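You operate a simulated robot arm through the tools that you are given. There is no shell and no other tool.

Carry out the task below with a simulated robot arm. There is one attempt and no reset: what you move stays moved.

JOB
Set the rails to the job width on the screen and start the machine.
Fine: The wheel turns only with the selector at set-up; turn it back to auto before the start.

The check looks at the end state, three seconds after you hand in, the way a careful person would. Anything else that was tipped, shoved, dropped, spilled or broken makes it a failure.

ROBOT AND FRAMES
A 6-joint arm with a two-finger gripper, fixed in place. Base frame: the origin is at the foot of the arm, x ahead of it, y to its left, z up. Units: mm, degrees, N and s.
With the tool pointing down near the work surface it reaches from about 240 to 720 mm from the base axis. Its first joint turns from -166.0 to 166.0 degrees. Payload 1.57 kg.
The tool frame sits at the grasp point between the pads (the TCP): z along the fingers, y along the line on which they close. The tips reach 21 mm beyond it. Largest opening 70 mm; the body of the gripper starts 50 mm behind the TCP.
Orientation is that of the tool frame in the base frame, as a unit quaternion [w, x, y, z]. With the fingers straight down and closing along the base's y, the tool's x points along the base's -x, its y along +y and its z along -z.

CONTROLS
- The arm moves only by the tool apply_moves. Its arguments are lists of equal length, an entry for each row: "dp": the shift along the tool's x, y, z in mm, a list of three; "rot": the turn, a rotation vector about the tool's x, y, z in degrees, a list of three; "hand": the gripper command, from -1 (shut) to 1 (fully open), values between in proportion. In form: {"dp": [[x, y, z], ...], "rot": [[rx, ry, rz], ...], "hand": [hand, ...]}. A call has 1 to 20 rows; each row shifts and turns the commanded pose from where the row before left it, along the tool's axes as they then stand. Rows are played at 5 a second. More than 50 mm and 8.6 degrees between two rows, or a gripper value outside its range, and nothing of the call is played. A pose out of reach is approached as far as the arm can. The call stops where the force on the tool passes 60 N (or 10 N more than at its start, if that is more) or the arm is blocked; 0.2 s more then pass. The fingers move at their own pace and stop on an object; they squeeze with about 30 N. The grip force told is the motor's: it shows also when the fingers shut on nothing. Time passes only in rows, and 0.2 s behind the last, so rows that do not move let the fingers close. It gives the time, the measured TCP pose, the force on the tool (base axes), the opening and the grip force at its end, in the units of the frame above (readings bear some noise), with the torque about the TCP (base axes, N m) and any sound that the robot's microphone picked up.
- Cameras (640 x 400 px; columns grow to the right, rows downward): "scene" is fixed at [217.8, 648.4, 1365.5]; the picture's right is [-0.98, -0.18, 0.00], its down [-0.04, 0.22, -0.97] and it looks along [0.17, -0.96, -0.22] (base axes); focal length 346 px, centre (320, 200). "wrist" rides on the gripper at [79, 4, -81] in the tool frame; the picture's right is [-0.05, 1.00, 0.00], its down [-0.67, -0.04, -0.75] and it looks along [-0.74, -0.04, 0.67] (tool axes); focal length 256 px, centre (320, 200). There is no depth. A picture from a camera that has moved, and an enlarged one, comes with that camera's place and axes in the base frame and with its lens.
- get_image(camera): a new picture of that camera. The clock stands still meanwhile.
- zoom(camera, box): a new picture of the part [left, top, right, bottom] of that camera's present view, enlarged. The clock stands still meanwhile.
- hand_in(): hands the job in; it is judged then, once.

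Nothing tells you positions but the pictures and the camera data. Unless the task says otherwise, let go and move clear before handing in.

The tools are called after "Call:" as name(argument=value, ...) on one line, values as JSON. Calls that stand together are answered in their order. apply_moves: Moves the arm, as the interface text tells. Its arguments: {"type":"object","properties":{"dp":{"type":"array","items":{"type":"array","items":{"type":"number"}}},"rot":{"type":"array","items":{"type":"array","items":{"type":"number"}}},"hand":{"type":"array","items":{"type":"number"}}},"required":["dp","rot","hand"]} The other tools are called the same way: get_image (camera) takes a picture; zoom (camera, box) takes an enlarged picture of a part of a camera's view; hand_in () hands the job in.

At the start:

```text
clock: 0.0
position: [288.4, -279.8, 1292.7]
tool_rot: [-0.001, 0.0, 1.0, -0.001]
contact_force: [0.4, 0.7, 0.2]
torque: [-0.01, 0.0, 0.0]
width: 69.8
grip_force: 0.0
```

scene: 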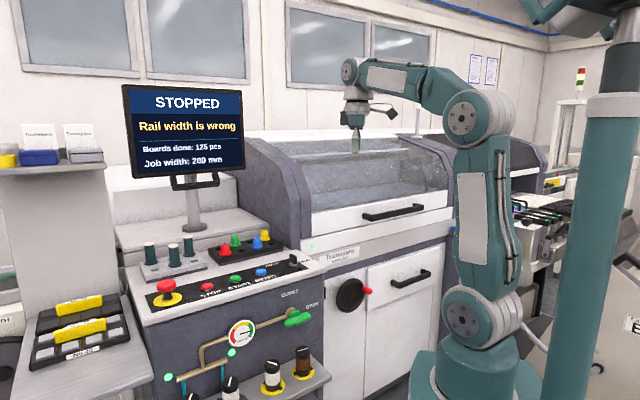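
wrist: 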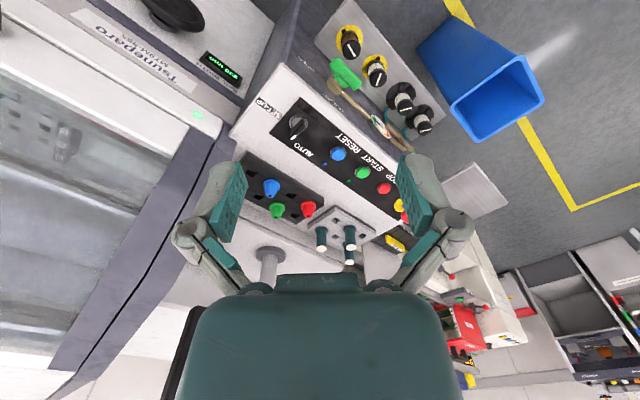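

The screen says STOPPED, rail width is wrong, with a job width that I need to read closely. I can see a control desk with a selector, a start button and a hand wheel below the machine hood, so I'll zoom in on each.

Call:
zoom(camera="scene", box=[110, 80, 260, 180])

Call:
zoom(camera="scene", box=[290, 220, 440, 330])

Call:
zoom(camera="scene", box=[130, 220, 330, 340])

Call:
zoom(camera="wrist", box=[100, 0, 460, 240])

```text
4.00 times, centred on (185, 130) of scene
camera zoom: at [217.8, 648.4, 1365.5], right [-0.98, -0.18, 0.0], down [-0.04, 0.22, -0.97], along [0.17, -0.96, -0.22], focal length 1385 px, centre (860, 480)
```

zoom: 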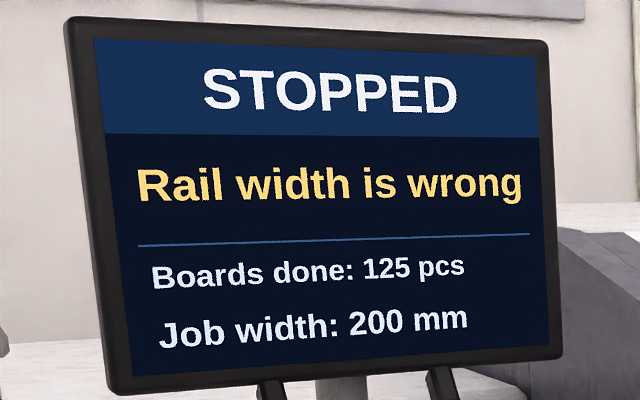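

```text
3.64 times, centred on (365, 275) of scene
camera zoom: at [217.8, 648.4, 1365.5], right [-0.98, -0.18, 0.0], down [-0.04, 0.22, -0.97], along [0.17, -0.96, -0.22], focal length 1259 px, centre (156, -73)
```

zoom: 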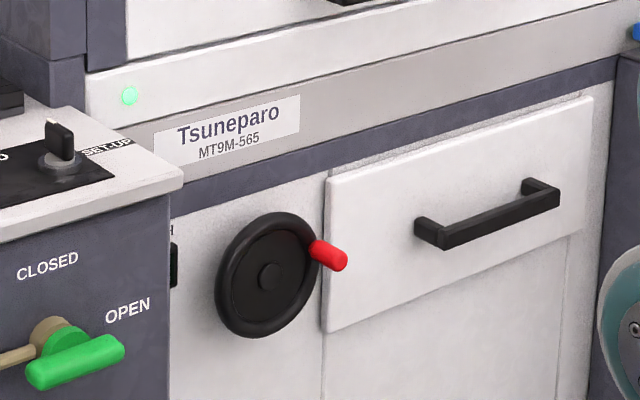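

```text
3.20 times, centred on (230, 280) of scene
camera zoom: at [217.8, 648.4, 1365.5], right [-0.98, -0.18, 0.0], down [-0.04, 0.22, -0.97], along [0.17, -0.96, -0.22], focal length 1108 px, centre (608, -56)
```

zoom: 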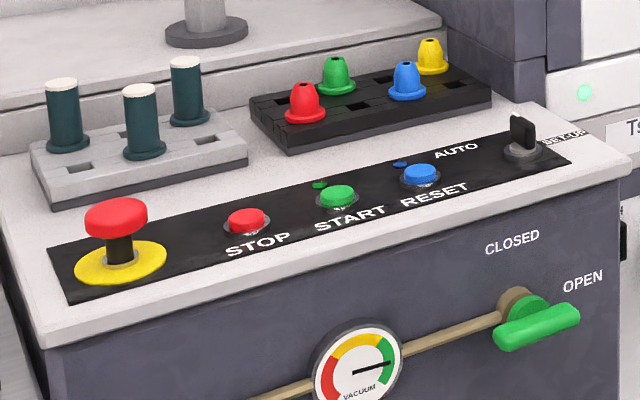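

```text
1.67 times, centred on (280, 120) of wrist
camera zoom: at [209.8, -275.5, 1374.4], right [0.05, 1.0, 0.0], down [0.67, -0.03, 0.74], along [0.74, -0.04, -0.67], focal length 427 px, centre (387, 333)
```

zoom: 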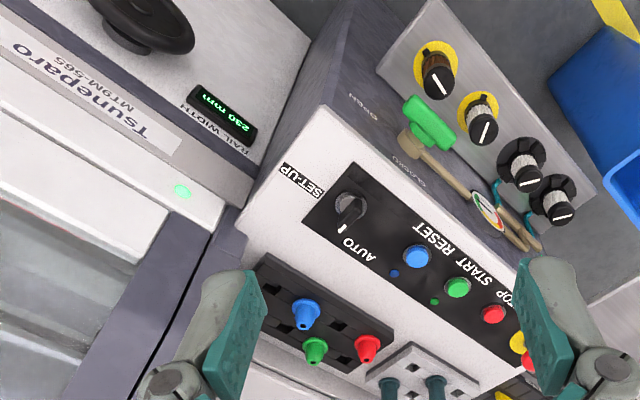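

The job width is 200 mm and the small RAIL WIDTH display reads 230 mm. The selector looks to be near (479, -334, 925) and the wheel near (310, -490, 750), so I'll look closer at the selector, display, wheel and screen before moving.

Call:
zoom(camera="wrist", box=[240, 80, 420, 200])

Call:
zoom(camera="wrist", box=[130, 0, 280, 100])

Call:
zoom(camera="scene", box=[230, 230, 330, 295])

Call:
zoom(camera="scene", box=[325, 260, 385, 325])

```text
3.33 times, centred on (330, 140) of wrist
camera zoom: at [209.8, -275.5, 1374.4], right [0.05, 1.0, 0.0], down [0.67, -0.03, 0.74], along [0.74, -0.04, -0.67], focal length 853 px, centre (287, 400)
```

zoom: 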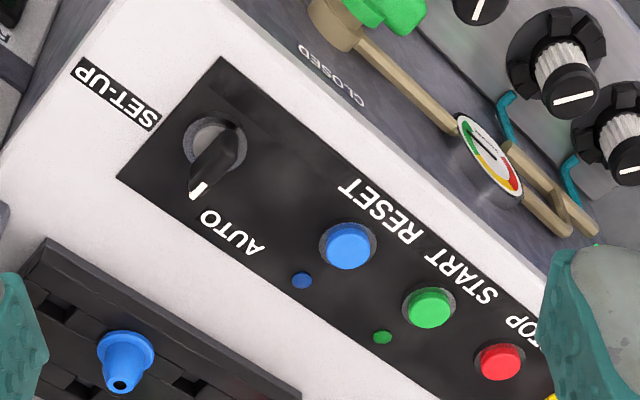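

```text
4.00 times, centred on (205, 50) of wrist
camera zoom: at [209.8, -275.5, 1374.4], right [0.05, 1.0, 0.0], down [0.67, -0.03, 0.74], along [0.74, -0.04, -0.67], focal length 1024 px, centre (780, 800)
```

zoom: 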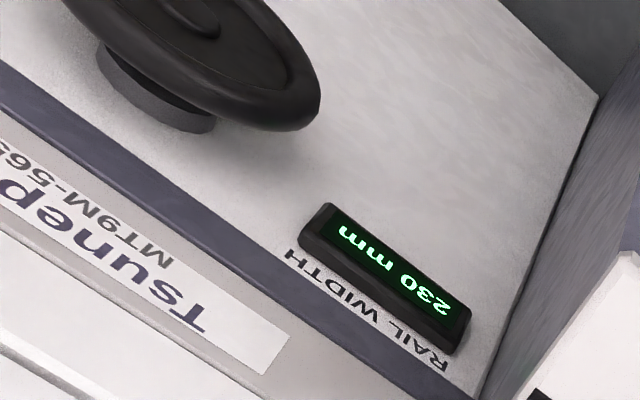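

```text
6.15 times, centred on (280, 262) of scene
camera zoom: at [217.8, 648.4, 1365.5], right [-0.98, -0.18, 0.0], down [-0.04, 0.22, -0.97], along [0.17, -0.96, -0.22], focal length 2131 px, centre (566, -185)
```

zoom: 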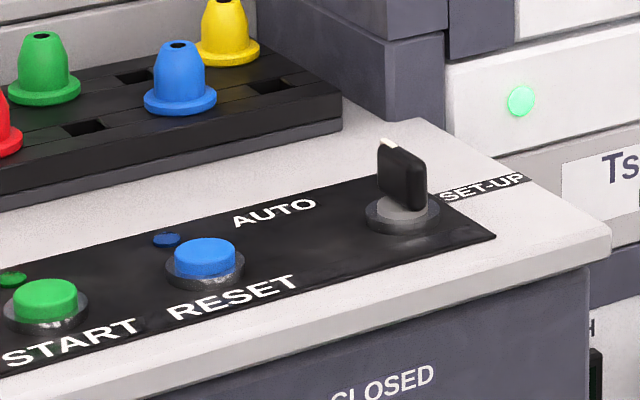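

```text
6.15 times, centred on (355, 292) of scene
camera zoom: at [217.8, 648.4, 1365.5], right [-0.98, -0.18, 0.0], down [-0.04, 0.22, -0.97], along [0.17, -0.96, -0.22], focal length 2131 px, centre (105, -369)
```

zoom: 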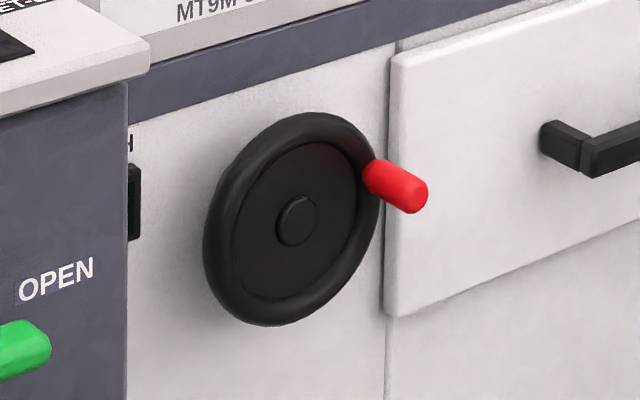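

The desk and machine sit turned about 45° to the base frame. The selector blade points away from the arm (AUTO), with its top near z = 960. I'll turn the tool 45° to line up with the blade and approach above it for a closer look.

Call:
apply_moves(dp=[[0, 0, 0], [0, 0, 0], [0, 0, 0], [0, 0, 0], [0, 0, 0], [0, 0, 0], [-30, 15, 35], [-30, 15, 35], [-30, 15, 35], [-20, 15, 35]], rot=[[0, 0, 7.5], [0, 0, 7.5], [0, 0, 7.5], [0, 0, 7.5], [0, 0, 7.5], [0, 0, 7.5], [0, 0, 0], [0, 0, 0], [0, 0, 0], [0, 0, 0]], hand=[1, 1, 1, 1, 1, 1, 1, 1, 1, 1])

Call:
get_image(camera="wrist")

Call:
get_image(camera="scene")

```text
clock: 2.2
position: [411.2, -315.3, 1154.7]
tool_rot: [0.0, 0.383, 0.924, 0.0]
contact_force: [-0.7, 0.0, 0.4]
torque: [0.03, -0.02, -0.02]
width: 69.7
grip_force: 0.1
```

```text
taken
camera wrist: at [358.4, -256.6, 1235.2], right [0.74, 0.67, 0.0], down [0.45, -0.5, 0.75], along [0.5, -0.56, -0.67], focal length 256 px, centre (320, 200)
```

wrist: 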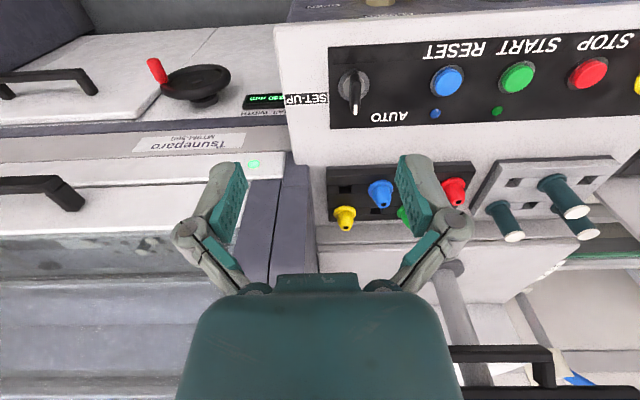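

```text
taken
```

scene: 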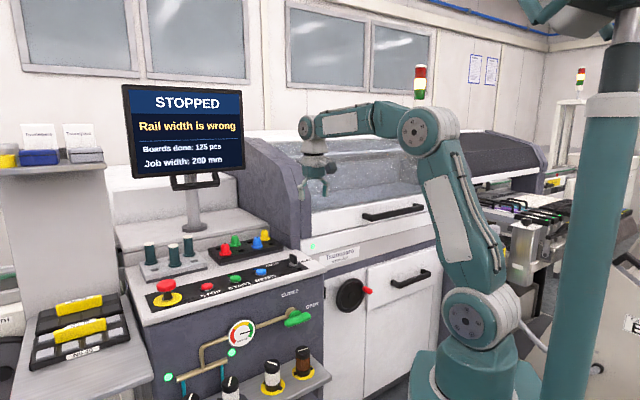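

The tool is now lined up with the machine, and the selector blade and wheel are both in view. I'll zoom in on the selector to get its exact direction, and on the wheel.

Call:
zoom(camera="wrist", box=[270, 40, 450, 150])

Call:
zoom(camera="wrist", box=[130, 40, 300, 150])

```text
3.56 times, centred on (360, 95) of wrist
camera zoom: at [358.4, -256.6, 1235.2], right [0.74, 0.67, 0.0], down [0.45, -0.5, 0.75], along [0.5, -0.56, -0.67], focal length 910 px, centre (178, 573)
```

zoom: 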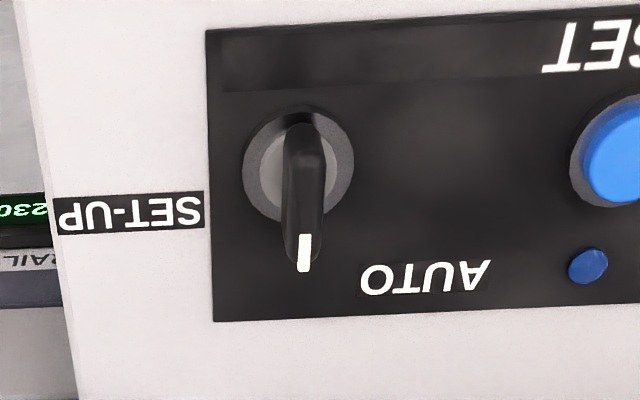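

```text
3.64 times, centred on (215, 95) of wrist
camera zoom: at [358.4, -256.6, 1235.2], right [0.74, 0.67, 0.0], down [0.45, -0.5, 0.75], along [0.5, -0.56, -0.67], focal length 931 px, centre (702, 582)
```

zoom: 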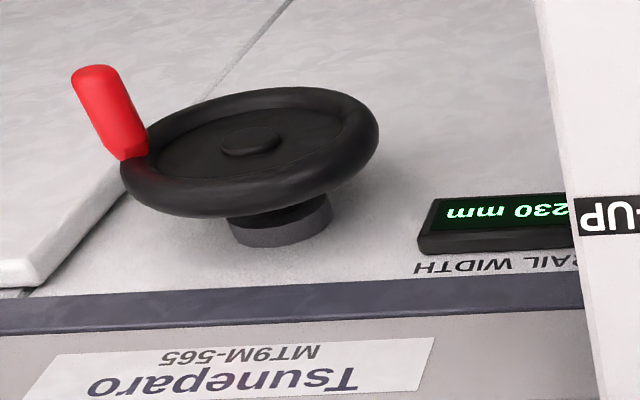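

The blade points straight along the machine's front-to-back axis, centred near (479, -330), with its top near z = 960. I'll move above it, partly close the fingers and come down to just over it.

Call:
apply_moves(dp=[[-20, 12.5, 30], [-20, 12.5, 30], [-18.3, 12.5, 30], [0, 0, 35]], rot=[[0, 0, 0], [0, 0, 0], [0, 0, 0], [0, 0, 0]], hand=[0.2, 0.2, 0.2, 0.2])

Call:
get_image(camera="wrist")

Call:
zoom(camera="scene", box=[230, 190, 380, 290])

```text
clock: 3.2
position: [476.9, -332.7, 1025.8]
tool_rot: [0.0, 0.383, 0.924, -0.002]
contact_force: [0.2, 0.3, 0.4]
torque: [-0.03, 0.0, 0.02]
width: 41.8
grip_force: 0.1
```

```text
taken
camera wrist: at [424.5, -273.5, 1107.0], right [0.74, 0.67, 0.0], down [0.45, -0.5, 0.75], along [0.5, -0.56, -0.67], focal length 256 px, centre (320, 200)
```

wrist: 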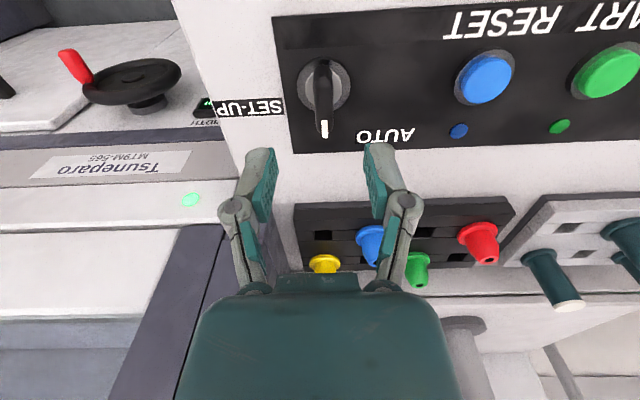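

```text
4.00 times, centred on (305, 240) of scene
camera zoom: at [217.8, 648.4, 1365.5], right [-0.98, -0.18, 0.0], down [-0.04, 0.22, -0.97], along [0.17, -0.96, -0.22], focal length 1385 px, centre (380, 40)
```

zoom: 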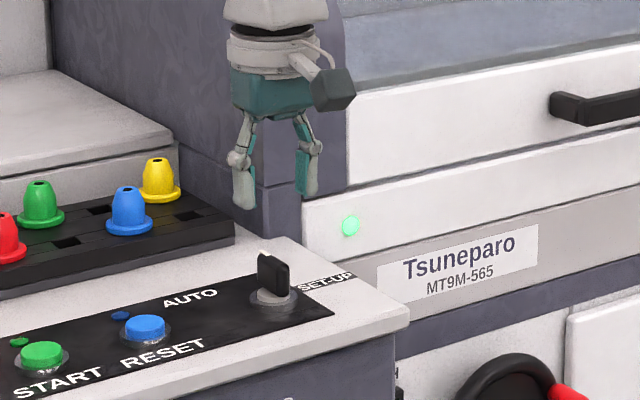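

The gripper is over the selector; I'll let it settle and check the exact position before going down.

Call:
apply_moves(dp=[[0, 0, 20], [0, 0, 0], [0, 0, 0]], rot=[[0, 0, 0], [0, 0, 0], [0, 0, 0]], hand=[0.2, 0.2, 0.2])

Call:
zoom(camera="wrist", box=[220, 20, 420, 170])

```text
clock: 4.0
position: [477.6, -331.9, 1007.7]
tool_rot: [0.001, 0.382, 0.924, -0.001]
contact_force: [-0.2, 0.3, -0.2]
torque: [-0.01, 0.03, -0.03]
width: 41.9
grip_force: 0.0
```

```text
2.67 times, centred on (320, 95) of wrist
camera zoom: at [424.7, -273.1, 1088.7], right [0.74, 0.67, 0.0], down [0.45, -0.5, 0.74], along [0.5, -0.56, -0.67], focal length 683 px, centre (320, 480)
```

zoom: 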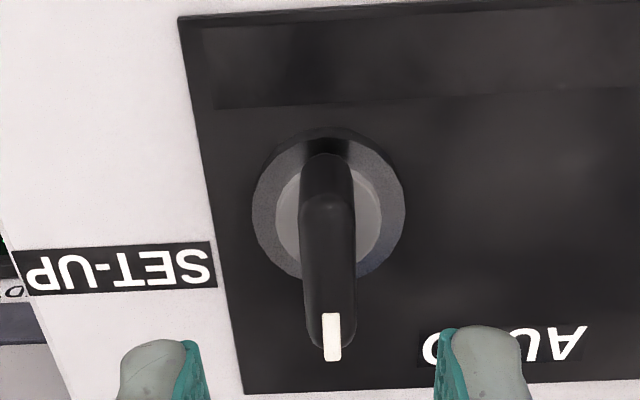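

The collar centre works out to about (478.5, -329.6), 2 mm off in the closing direction. I'll correct that, go down and close on the blade.

Call:
apply_moves(dp=[[0, 2, 20], [0, 0, 20], [0, 0, 9], [0, 0, 0], [0, 0, 0], [0, 0, 0]], rot=[[0, 0, 0], [0, 0, 0], [0, 0, 0], [0, 0, 0], [0, 0, 0], [0, 0, 0]], hand=[0.2, 0.2, 0.2, 0.2, -1, -1])

Call:
get_image(camera="wrist")

Call:
zoom(camera="scene", box=[230, 190, 380, 290])

```text
clock: 5.4
position: [478.9, -330.1, 959.8]
tool_rot: [0.0, 0.383, 0.924, -0.001]
contact_force: [1.0, 0.6, 9.1]
torque: [0.41, 0.31, -0.02]
width: 12.0
grip_force: 32.0
```

```text
taken
camera wrist: at [425.4, -271.2, 1040.9], right [0.74, 0.67, 0.0], down [0.45, -0.49, 0.75], along [0.5, -0.56, -0.67], focal length 256 px, centre (320, 200)
```

wrist: 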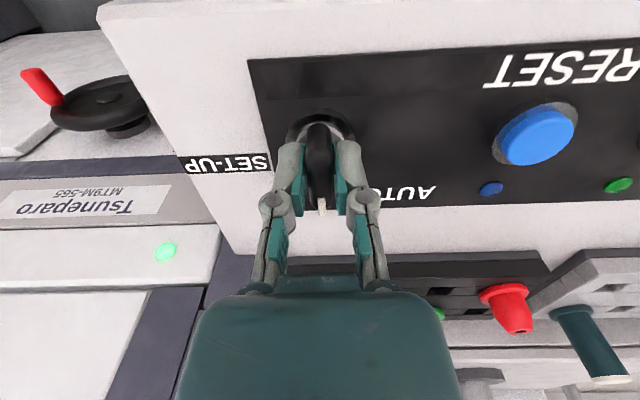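

```text
4.00 times, centred on (305, 240) of scene
camera zoom: at [217.8, 648.4, 1365.5], right [-0.98, -0.18, 0.0], down [-0.04, 0.22, -0.97], along [0.17, -0.96, -0.22], focal length 1385 px, centre (380, 40)
```

zoom: 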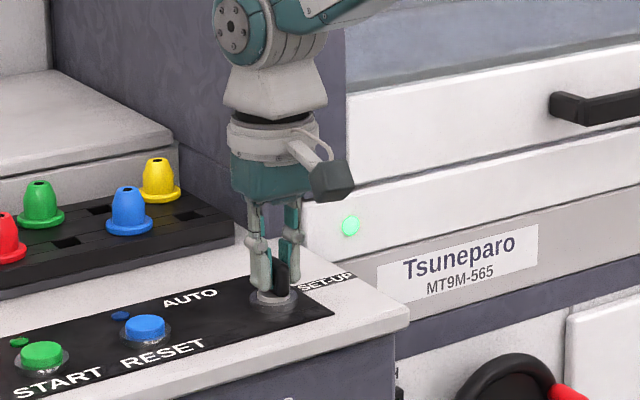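

The blade is gripped (12 mm wide) with a light 9 N upward contact, so the tips are touching the collar. I'll lift 2 mm and start turning clockwise toward SET-UP in small steps, watching the torque.

Call:
apply_moves(dp=[[0, 0, -2], [0, 0, 0], [0, 0, 0], [0, 0, 0], [0, 0, 0]], rot=[[0, 0, 0], [0, 0, 5], [0, 0, 5], [0, 0, 5], [0, 0, 5]], hand=[-1, -1, -1, -1, -1])

Call:
get_image(camera="wrist")

```text
clock: 6.6
position: [478.8, -328.9, 961.0]
tool_rot: [-0.001, 0.538, 0.843, 0.0]
contact_force: [12.0, 0.5, -18.1]
torque: [0.58, 0.06, 0.03]
width: 11.8
grip_force: 32.3
```

```text
taken
camera wrist: at [450.1, -256.2, 1041.2], right [0.93, 0.37, 0.0], down [0.25, -0.62, 0.74], along [0.28, -0.69, -0.67], focal length 256 px, centre (320, 200)
```

wrist: 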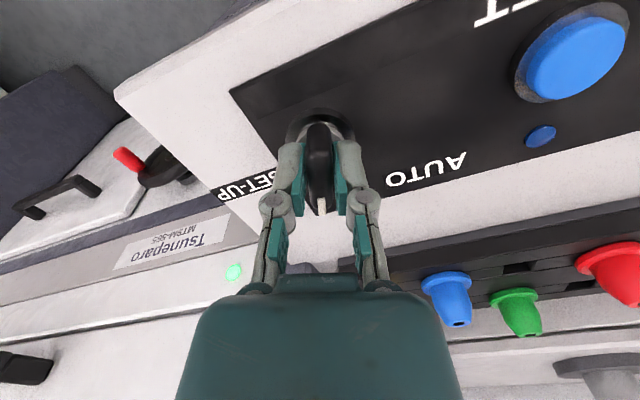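

The blade follows the gripper (20° so far) with no sign of a stop, though I'm pulling up slightly (-18 N). I'll ease down 1 mm, shift a touch and keep turning.

Call:
apply_moves(dp=[[-0.3, 0.7, 1], [0, 0, 0], [0, 0, 0], [0, 0, 0], [0, 0, 0], [0, 0, 0]], rot=[[0, 0, 0], [0, 0, 5], [0, 0, 5], [0, 0, 5], [0, 0, 5], [0, 0, 5]], hand=[-1, -1, -1, -1, -1, -1])

Call:
get_image(camera="wrist")

```text
clock: 8.0
position: [481.0, -328.9, 959.9]
tool_rot: [0.001, 0.708, 0.706, -0.001]
contact_force: [24.7, 3.7, -14.9]
torque: [-0.68, -0.44, 0.08]
width: 11.9
grip_force: 32.0
```

```text
taken
camera wrist: at [485.3, -250.0, 1041.0], right [1.0, -0.05, 0.0], down [-0.04, -0.66, 0.75], along [-0.04, -0.75, -0.67], focal length 256 px, centre (320, 200)
```

wrist: 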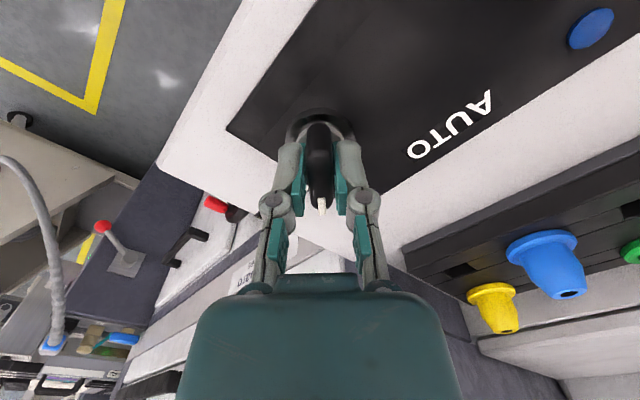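

Turned 45° with still almost no twisting torque. The side force of about 25 N means the knob's true centre is 2–3 mm further along the closing direction, so I'll shift that way while turning on.

Call:
apply_moves(dp=[[0, 1.5, 0.5], [0, 0.5, 0], [0, 0.5, 0], [0, 0.5, 0], [0, 0, 0]], rot=[[0, 0, 0], [0, 0, 5], [0, 0, 5], [0, 0, 5], [0, 0, 0]], hand=[-1, -1, -1, -1, -1])

Call:
get_image(camera="wrist")

```text
clock: 9.2
position: [481.9, -329.4, 960.1]
tool_rot: [0.001, 0.794, 0.608, -0.001]
contact_force: [2.5, 2.7, 5.0]
torque: [0.83, -0.21, 0.03]
width: 12.2
grip_force: 31.6
```

```text
taken
camera wrist: at [506.8, -254.0, 1041.0], right [0.95, -0.31, 0.0], down [-0.21, -0.63, 0.75], along [-0.23, -0.71, -0.67], focal length 256 px, centre (320, 200)
```

wrist: 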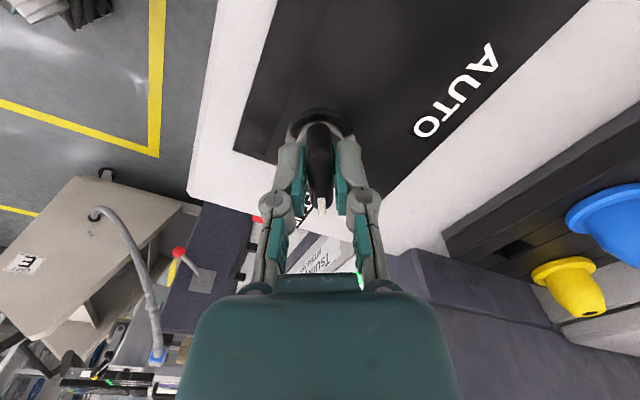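

At 60° the forces are low and there is no end stop or click yet. I'll continue toward 90°.

Call:
apply_moves(dp=[[0, 0.3, 0], [0, 0.3, 0], [0, 0.3, 0], [0, 0, 0]], rot=[[0, 0, 5], [0, 0, 5], [0, 0, 5], [0, 0, 0]], hand=[-1, -1, -1, -1])

Call:
get_image(camera="wrist")

Call:
zoom(camera="scene", box=[230, 190, 380, 290])

```text
clock: 10.2
position: [481.5, -331.2, 959.3]
tool_rot: [0.0, 0.866, 0.499, -0.002]
contact_force: [-15.3, -1.3, 7.3]
torque: [-0.53, 0.43, 0.76]
width: 16.2
grip_force: 32.2
```

```text
taken
camera wrist: at [525.5, -263.8, 1040.5], right [0.84, -0.55, 0.0], down [-0.36, -0.56, 0.75], along [-0.41, -0.62, -0.67], focal length 256 px, centre (320, 200)
```

wrist: 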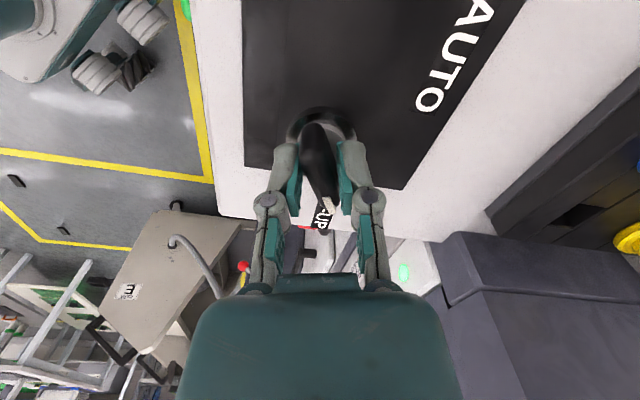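

```text
4.00 times, centred on (305, 240) of scene
camera zoom: at [217.8, 648.4, 1365.5], right [-0.98, -0.18, 0.0], down [-0.04, 0.22, -0.97], along [0.17, -0.96, -0.22], focal length 1385 px, centre (380, 40)
```

zoom: 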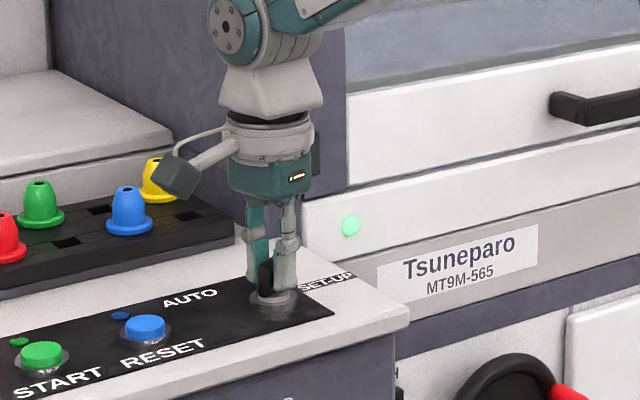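

The blade reached its stop at about 60°: the torque rose to 0.76 N·m and the pads began to skew on it. I'll open, rise clear and check the selector.

Call:
apply_moves(dp=[[0, 0, 0], [0, 0, 0], [0, 0, -30], [0, 0, -40], [0, 0, 0]], rot=[[0, 0, -4], [0, 0, 0], [0, 0, 0], [0, 0, 0], [0, 0, 0]], hand=[0.2, 0.2, 0.2, 0.2, 0.2])

Call:
get_image(camera="wrist")

Call:
zoom(camera="scene", box=[230, 220, 330, 290])

```text
clock: 11.4
position: [483.3, -326.0, 1030.8]
tool_rot: [-0.001, 0.848, 0.53, -0.001]
contact_force: [-0.7, 0.1, 0.5]
torque: [0.03, -0.01, -0.05]
width: 42.3
grip_force: 0.1
```

```text
taken
camera wrist: at [522.9, -256.5, 1111.4], right [0.87, -0.49, 0.0], down [-0.32, -0.58, 0.75], along [-0.36, -0.65, -0.67], focal length 256 px, centre (320, 200)
```

wrist: 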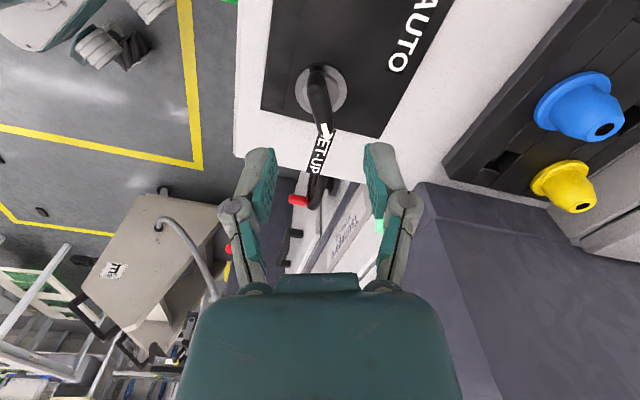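

```text
5.71 times, centred on (280, 255) of scene
camera zoom: at [217.8, 648.4, 1365.5], right [-0.98, -0.18, 0.0], down [-0.04, 0.22, -0.97], along [0.17, -0.96, -0.22], focal length 1979 px, centre (549, -114)
```

zoom: 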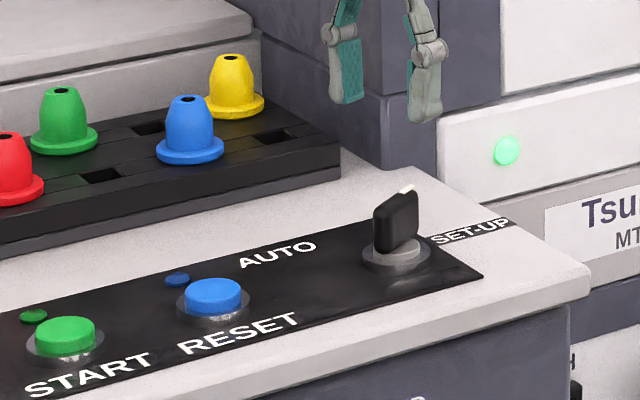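

The selector now points at the SET-UP label. I'll zoom once more to confirm, then plan the wheel approach.

Call:
zoom(camera="wrist", box=[240, 30, 420, 215])

Call:
zoom(camera="scene", box=[110, 80, 260, 180])

```text
2.16 times, centred on (330, 122) of wrist
camera zoom: at [522.9, -256.5, 1111.4], right [0.87, -0.49, 0.0], down [-0.32, -0.58, 0.75], along [-0.36, -0.65, -0.67], focal length 554 px, centre (298, 368)
```

zoom: 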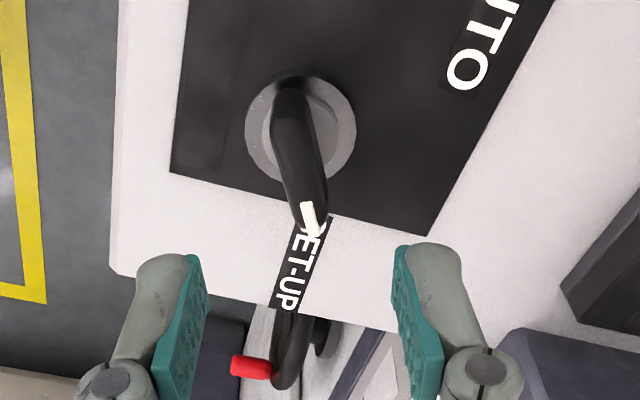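

```text
4.00 times, centred on (185, 130) of scene
camera zoom: at [217.8, 648.4, 1365.5], right [-0.98, -0.18, 0.0], down [-0.04, 0.22, -0.97], along [0.17, -0.96, -0.22], focal length 1385 px, centre (860, 480)
```

zoom: 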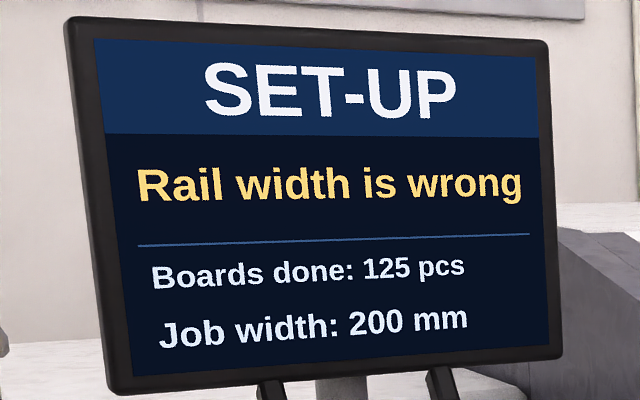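

The screen header now reads SET-UP. The wheel hub comes out near (318, -604, 687) and the red crank handle's tip near (245, -609, 709), pointing out toward the arm. I'll retreat over the desk corner toward the wheel and turn the tool back square to the machine.

Call:
apply_moves(dp=[[-30.5, -25.9, 0], [-30.5, -25.9, 0], [-30.5, -25.9, 0], [-30.5, -25.9, 0], [-30.5, -25.9, 0], [-30.5, -25.9, 0], [-30.5, -25.9, 0], [0, 0, 0], [0, 0, 0], [0, 0, 0], [0, 0, 0], [0, 0, 0], [0, 0, 0], [0, 0, 0], [0, 0, 0], [0, 0, 0], [0, 0, 0]], rot=[[0, 0, 0], [0, 0, 0], [0, 0, 0], [0, 0, 0], [0, 0, 0], [0, 0, 0], [0, 0, 0], [0, 0, -7.89], [0, 0, -7.89], [0, 0, -7.89], [0, 0, -7.89], [0, 0, -7.89], [0, 0, -7.89], [0, 0, -7.89], [0, 0, -7.89], [0, 0, -7.89], [0, 0, 0]], hand=[0.2, 0.2, 0.2, 0.2, 0.2, 0.2, 0.2, 0.2, 0.2, 0.2, 0.2, 0.2, 0.2, 0.2, 0.2, 0.2, 0.2])

Call:
get_image(camera="wrist")

Call:
get_image(camera="scene")

```text
clock: 15.0
position: [226.6, -440.4, 1030.0]
tool_rot: [0.0, 0.383, 0.924, -0.001]
contact_force: [0.4, -0.2, 0.5]
torque: [-0.01, -0.01, -0.03]
width: 41.9
grip_force: 0.0
```

```text
taken
camera wrist: at [173.2, -383.1, 1110.6], right [0.74, 0.67, 0.0], down [0.45, -0.5, 0.74], along [0.5, -0.55, -0.67], focal length 256 px, centre (320, 200)
```

wrist: 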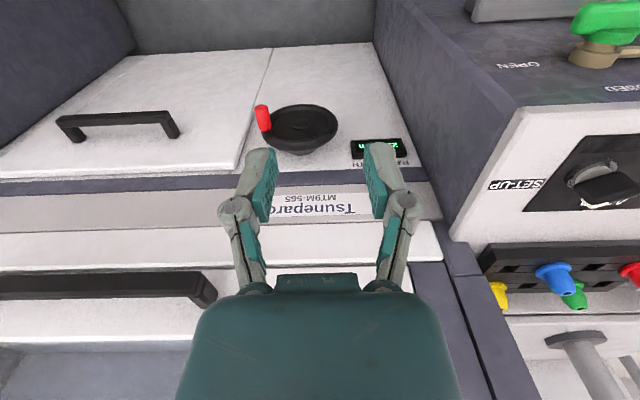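

```text
taken
```

scene: 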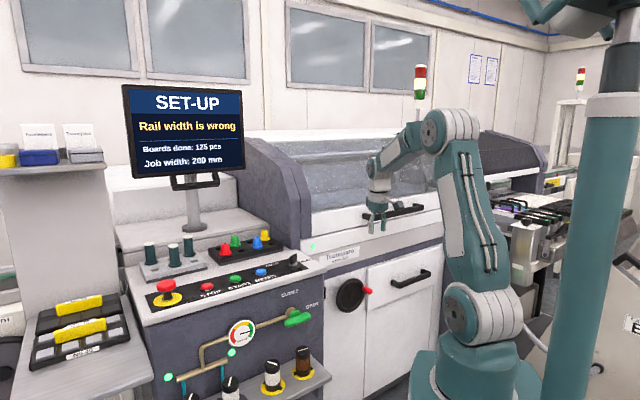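

I have a good view of the wheel and display from here, so I'll zoom in for a finer fix before tipping the gripper forward.

Call:
zoom(camera="wrist", box=[230, 70, 430, 190])

```text
3.20 times, centred on (330, 130) of wrist
camera zoom: at [173.2, -383.1, 1110.6], right [0.74, 0.67, 0.0], down [0.45, -0.5, 0.74], along [0.5, -0.55, -0.67], focal length 819 px, centre (288, 424)
```

zoom: 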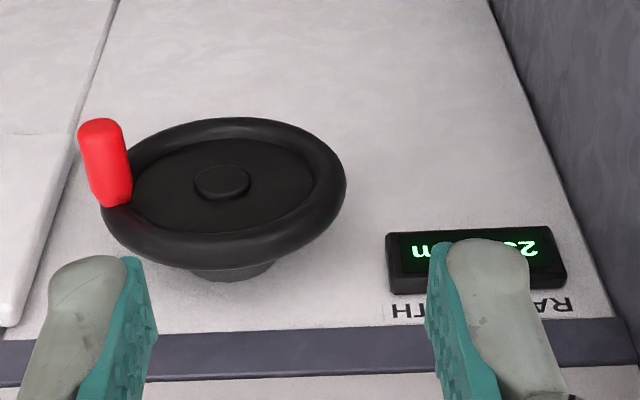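

Refined fix: hub at about f=650, l=-201, z=690 in machine axes, with the handle pin along f at l≈-259, z≈706, reaching out to f≈606. I'll tip the gripper forward to horizontal here in free space.

Call:
apply_moves(dp=[[0, 0, 0], [0, 0, 0], [0, 0, 0], [0, 0, 0], [0, 0, 0], [0, 0, 0], [0, 0, 0], [0, 0, 0], [0, 0, 0], [0, 0, 0], [0, 0, 0], [0, 0, 0]], rot=[[0, -8.18, 0], [0, -8.18, 0], [0, -8.18, 0], [0, -8.18, 0], [0, -8.18, 0], [0, -8.18, 0], [0, -8.18, 0], [0, -8.18, 0], [0, -8.18, 0], [0, -8.18, 0], [0, -8.2, 0], [0, 0, 0]], hand=[1, 1, 1, 1, 1, 1, 1, 1, 1, 1, 1, 1])

Call:
get_image(camera="wrist")

Call:
get_image(camera="scene")

```text
clock: 17.6
position: [224.7, -442.9, 1029.7]
tool_rot: [0.654, 0.269, 0.653, -0.271]
contact_force: [0.5, -0.2, 0.0]
torque: [0.0, 0.01, 0.01]
width: 70.1
grip_force: 0.0
```

```text
taken
camera wrist: at [170.5, -382.8, 950.9], right [0.71, 0.71, 0.05], down [-0.55, 0.5, 0.67], along [0.44, -0.5, 0.74], focal length 256 px, centre (320, 200)
```

wrist: 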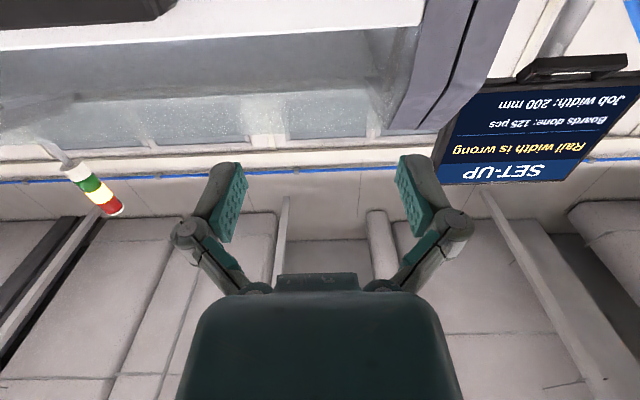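

```text
taken
```

scene: 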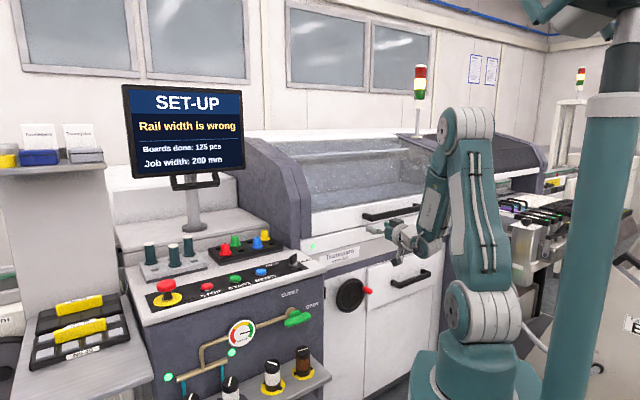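

The gripper is horizontal, pointing at the machine. I'll lower it and slide across to in front of the red handle, staying well back.

Call:
apply_moves(dp=[[40, -13, 0], [40, -13, 0], [40, -13, 0], [40, -13, 0], [40, -13, 0], [40, -13, 0], [40, -13, 0], [43, -13, 0], [0, 0, 0]], rot=[[0, 0, 0], [0, 0, 0], [0, 0, 0], [0, 0, 0], [0, 0, 0], [0, 0, 0], [0, 0, 0], [0, 0, 0], [0, 0, 0]], hand=[1, 1, 1, 1, 1, 1, 1, 1, 1])

Call:
get_image(camera="wrist")

Call:
get_image(camera="scene")

```text
clock: 19.6
position: [142.7, -584.6, 755.7]
tool_rot: [0.654, 0.272, 0.653, -0.268]
contact_force: [-0.1, -0.1, -0.2]
torque: [-0.02, 0.01, 0.0]
width: 70.5
grip_force: 0.0
out of reach, approached as far as the arm can: row 2, 3, 4, 5, 6, 7, 8
```

```text
taken
camera wrist: at [88.6, -525.2, 677.4], right [0.7, 0.71, 0.06], down [-0.56, 0.5, 0.67], along [0.44, -0.5, 0.74], focal length 256 px, centre (320, 200)
```

wrist: 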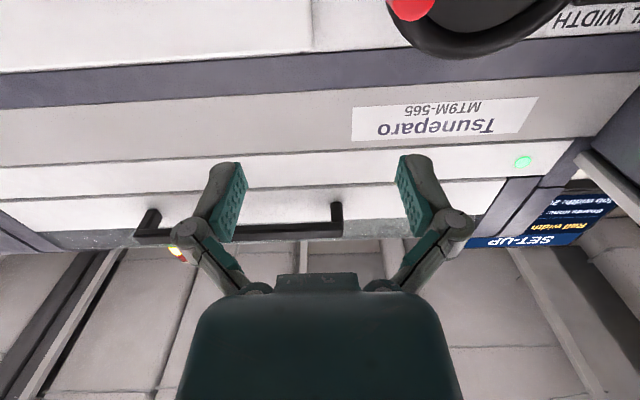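

```text
taken
```

scene: 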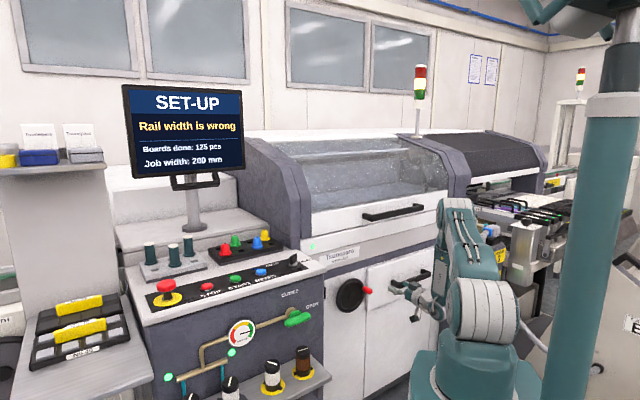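

The arm couldn't fold that far back while low, so it ended up near f=514, l=-312, z=756, short of the wheel. I'll step forward a little and see where the commanded pose settles.

Call:
apply_moves(dp=[[0, 0, 40], [0, 0, 0], [0, 0, 0]], rot=[[0, 0, 0], [0, 0, 0], [0, 0, 0]], hand=[1, 1, 1])

Call:
get_image(camera="wrist")

```text
clock: 20.4
position: [170.1, -609.3, 757.3]
tool_rot: [0.653, 0.27, 0.654, -0.271]
contact_force: [-0.6, -0.5, 0.2]
torque: [-0.02, 0.04, 0.03]
width: 69.8
grip_force: 0.0
```

```text
taken
camera wrist: at [116.8, -550.4, 678.3], right [0.71, 0.71, 0.05], down [-0.55, 0.5, 0.67], along [0.44, -0.5, 0.74], focal length 256 px, centre (320, 200)
```

wrist: 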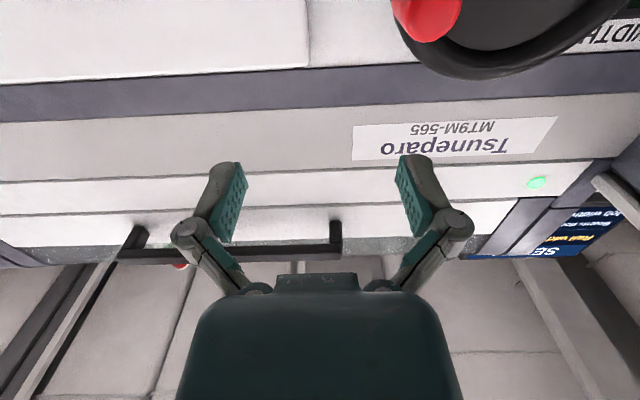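

Commands follow the measured pose, so I'm at f≈551, l≈-311, z≈757. I'll go forward to f≈572, still short of the handle tip at 606, then move down and left to line up with the handle.

Call:
apply_moves(dp=[[0, 0, 20], [25, 26, 0], [26, 26, 0], [0, 0, 0], [0, 0, 0]], rot=[[0, 0, 0], [0, 0, 0], [0, 0, 0], [0, 0, 0], [0, 0, 0]], hand=[1, 1, 1, 1, 1])

Call:
get_image(camera="wrist")

Call:
zoom(camera="scene", box=[310, 230, 460, 330])

```text
clock: 21.6
position: [220.0, -601.3, 711.5]
tool_rot: [0.655, 0.272, 0.653, -0.266]
contact_force: [0.3, 0.1, -0.8]
torque: [-0.02, 0.01, 0.02]
width: 70.3
grip_force: 0.0
out of reach, approached as far as the arm can: row 3
```

```text
taken
camera wrist: at [165.1, -540.8, 631.7], right [0.7, 0.71, 0.06], down [-0.56, 0.5, 0.67], along [0.44, -0.5, 0.74], focal length 256 px, centre (320, 200)
```

wrist: 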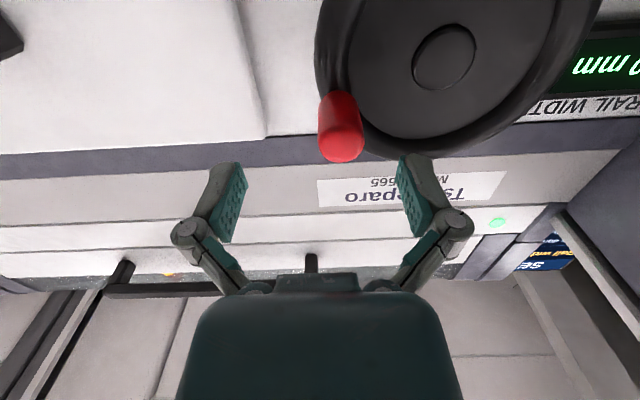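

```text
4.00 times, centred on (385, 280) of scene
camera zoom: at [217.8, 648.4, 1365.5], right [-0.98, -0.18, 0.0], down [-0.04, 0.22, -0.97], along [0.17, -0.96, -0.22], focal length 1385 px, centre (60, -120)
```

zoom: 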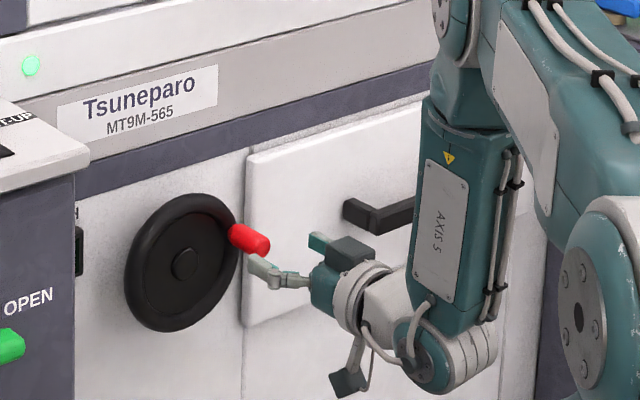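

The handle is right ahead, slightly to the left of the gripper's axis. I'll zoom to measure the offset.

Call:
zoom(camera="wrist", box=[200, 50, 440, 200])

Call:
zoom(camera="scene", box=[340, 265, 400, 305])

```text
2.67 times, centred on (320, 125) of wrist
camera zoom: at [165.1, -540.8, 631.7], right [0.7, 0.71, 0.06], down [-0.56, 0.5, 0.67], along [0.44, -0.5, 0.74], focal length 683 px, centre (320, 400)
```

zoom: 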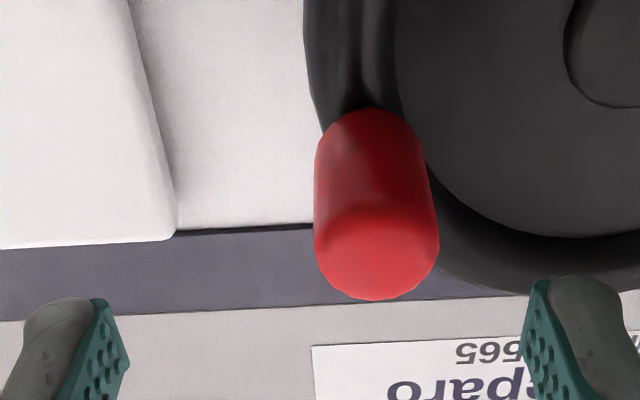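

```text
10.00 times, centred on (370, 285) of scene
camera zoom: at [217.8, 648.4, 1365.5], right [-0.98, -0.18, 0.0], down [-0.04, 0.22, -0.97], along [0.17, -0.96, -0.22], focal length 3463 px, centre (-180, -650)
```

zoom: 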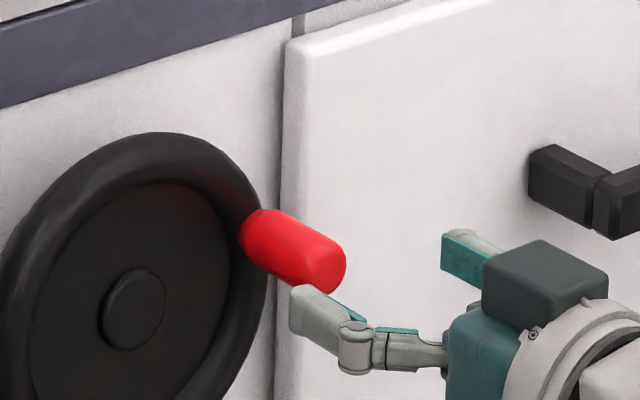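

The pin is about 11 mm to the left of and 2.5 mm below the gripper axis, roughly 22 mm thick. I'll line up, go forward 31 mm with the fingers half open and close on it.

Call:
apply_moves(dp=[[2.5, 10.8, 5], [0, 0, 13], [0, 0, 13], [0, 0, 0], [0, 0, 0], [0, 0, 0]], rot=[[0, 0, 0], [0, 0, 0], [0, 0, 0], [0, 0, 0], [0, 0, 0], [0, 0, 0]], hand=[0.5, 0.5, 0.5, 0.5, -1, -1])

Call:
get_image(camera="wrist")

Call:
zoom(camera="scene", box=[320, 255, 410, 315])

```text
clock: 23.0
position: [250.5, -617.6, 706.1]
tool_rot: [0.653, 0.271, 0.654, -0.271]
contact_force: [4.7, 12.9, -3.2]
torque: [0.29, 0.45, 0.27]
width: 23.7
grip_force: 32.1
out of reach, approached as far as the arm can: row 1
```

```text
taken
camera wrist: at [195.9, -557.8, 627.1], right [0.7, 0.71, 0.05], down [-0.55, 0.5, 0.67], along [0.45, -0.5, 0.74], focal length 256 px, centre (320, 200)
```

wrist: 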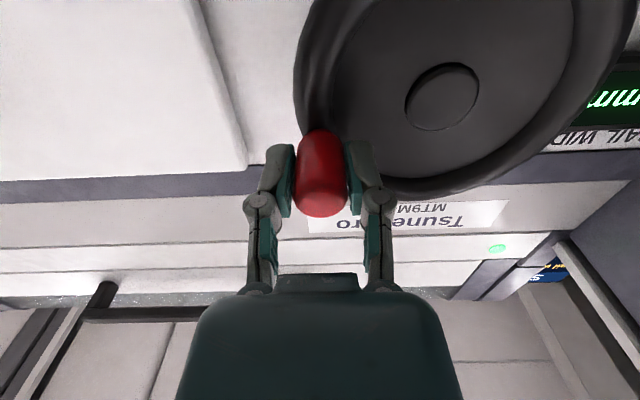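

```text
6.67 times, centred on (365, 285) of scene
camera zoom: at [217.8, 648.4, 1365.5], right [-0.98, -0.18, 0.0], down [-0.04, 0.22, -0.97], along [0.17, -0.96, -0.22], focal length 2309 px, centre (20, -367)
```

zoom: 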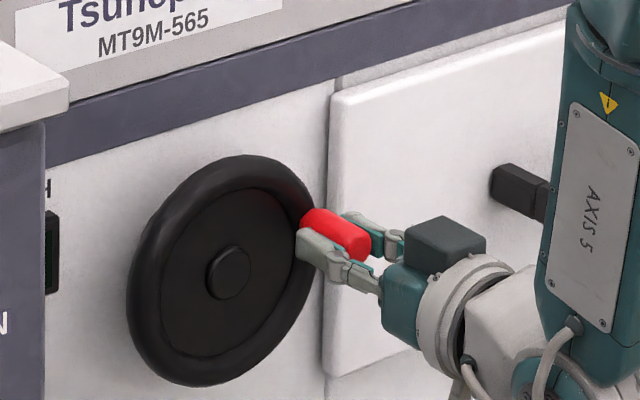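

The handle is held (23.7 mm) with the TCP at l≈-260, z≈706. I'll turn the wheel 20° clockwise (as seen from the arm) as a test and read the display.

Call:
apply_moves(dp=[[5.15, -1.35, 0], [5.24, -0.9, 0], [5.31, -0.44, 0], [5.32, 0.03, 0], [0, 0, 0]], rot=[[0, 0, 0], [0, 0, 0], [0, 0, 0], [0, 0, 0], [0, 0, 0]], hand=[-1, -1, -1, -1, -1])

Call:
get_image(camera="wrist")

Call:
zoom(camera="scene", box=[320, 255, 410, 315])

```text
clock: 24.2
position: [249.5, -619.4, 687.0]
tool_rot: [0.654, 0.269, 0.654, -0.269]
contact_force: [10.9, 37.0, 3.7]
torque: [-0.18, -0.35, 0.75]
width: 24.0
grip_force: 32.1
```

```text
taken
camera wrist: at [194.8, -560.7, 607.3], right [0.7, 0.71, 0.05], down [-0.55, 0.5, 0.67], along [0.45, -0.5, 0.74], focal length 256 px, centre (320, 200)
```

wrist: 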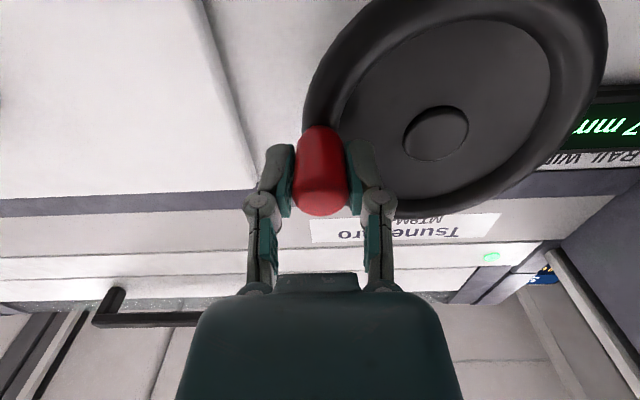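

```text
6.67 times, centred on (365, 285) of scene
camera zoom: at [217.8, 648.4, 1365.5], right [-0.98, -0.18, 0.0], down [-0.04, 0.22, -0.97], along [0.17, -0.96, -0.22], focal length 2309 px, centre (20, -367)
```

zoom: 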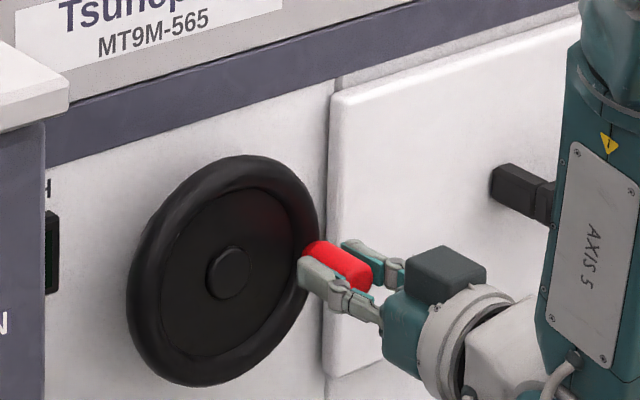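

The display changed; only its last digit ("7 mm") is in view. I'm pulling about 34 N outward, so I'll ease the handle inward and read the display more closely.

Call:
apply_moves(dp=[[0, 2, 0], [0, 0, 0]], rot=[[0, 0, 0], [0, 0, 0]], hand=[-1, -1])

Call:
zoom(camera="wrist", box=[540, 70, 640, 180])

Call:
zoom(camera="scene", box=[110, 80, 260, 180])

```text
clock: 24.8
position: [249.2, -620.6, 687.0]
tool_rot: [0.653, 0.269, 0.654, -0.271]
contact_force: [3.7, 35.9, 1.2]
torque: [-0.2, -0.24, 0.63]
width: 23.9
grip_force: 32.1
```

```text
3.64 times, centred on (590, 125) of wrist
camera zoom: at [195.1, -560.5, 607.1], right [0.71, 0.71, 0.05], down [-0.55, 0.5, 0.67], along [0.45, -0.5, 0.74], focal length 931 px, centre (-662, 473)
```

zoom: 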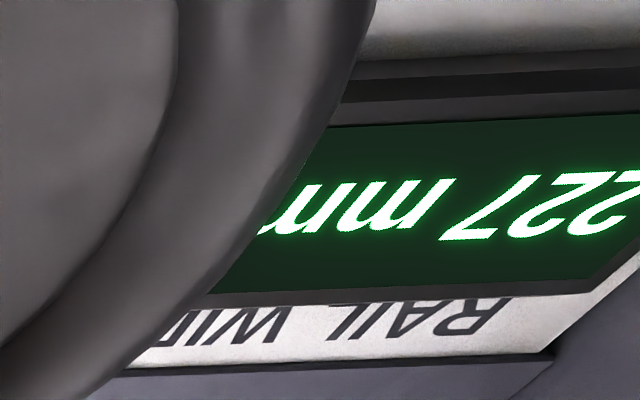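

```text
4.00 times, centred on (185, 130) of scene
camera zoom: at [217.8, 648.4, 1365.5], right [-0.98, -0.18, 0.0], down [-0.04, 0.22, -0.97], along [0.17, -0.96, -0.22], focal length 1385 px, centre (860, 480)
```

zoom: 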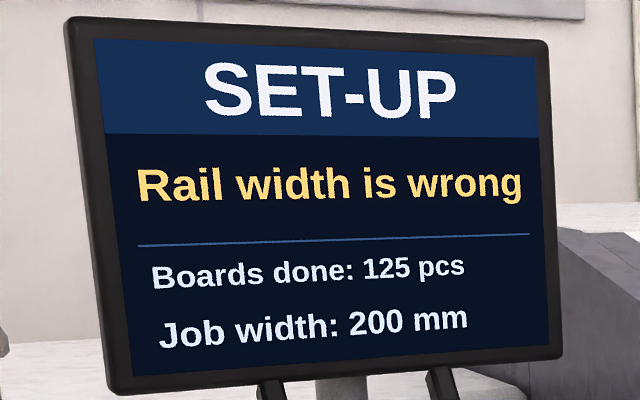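

The display reads 227 mm, so clockwise narrows the rails at about 6° per mm, leaving roughly 27 mm or 160° to go. I'll relax the side and axial forces first.

Call:
apply_moves(dp=[[0, 2, -2], [0, 0, 0], [0, 0, 0]], rot=[[0, 0, 0], [0, 0, 0], [0, 0, 0]], hand=[-1, -1, -1])

```text
clock: 25.6
position: [249.2, -621.3, 687.1]
tool_rot: [0.653, 0.271, 0.653, -0.273]
contact_force: [6.2, 7.1, -2.9]
torque: [0.32, 0.56, -0.14]
width: 23.9
grip_force: 31.9
```

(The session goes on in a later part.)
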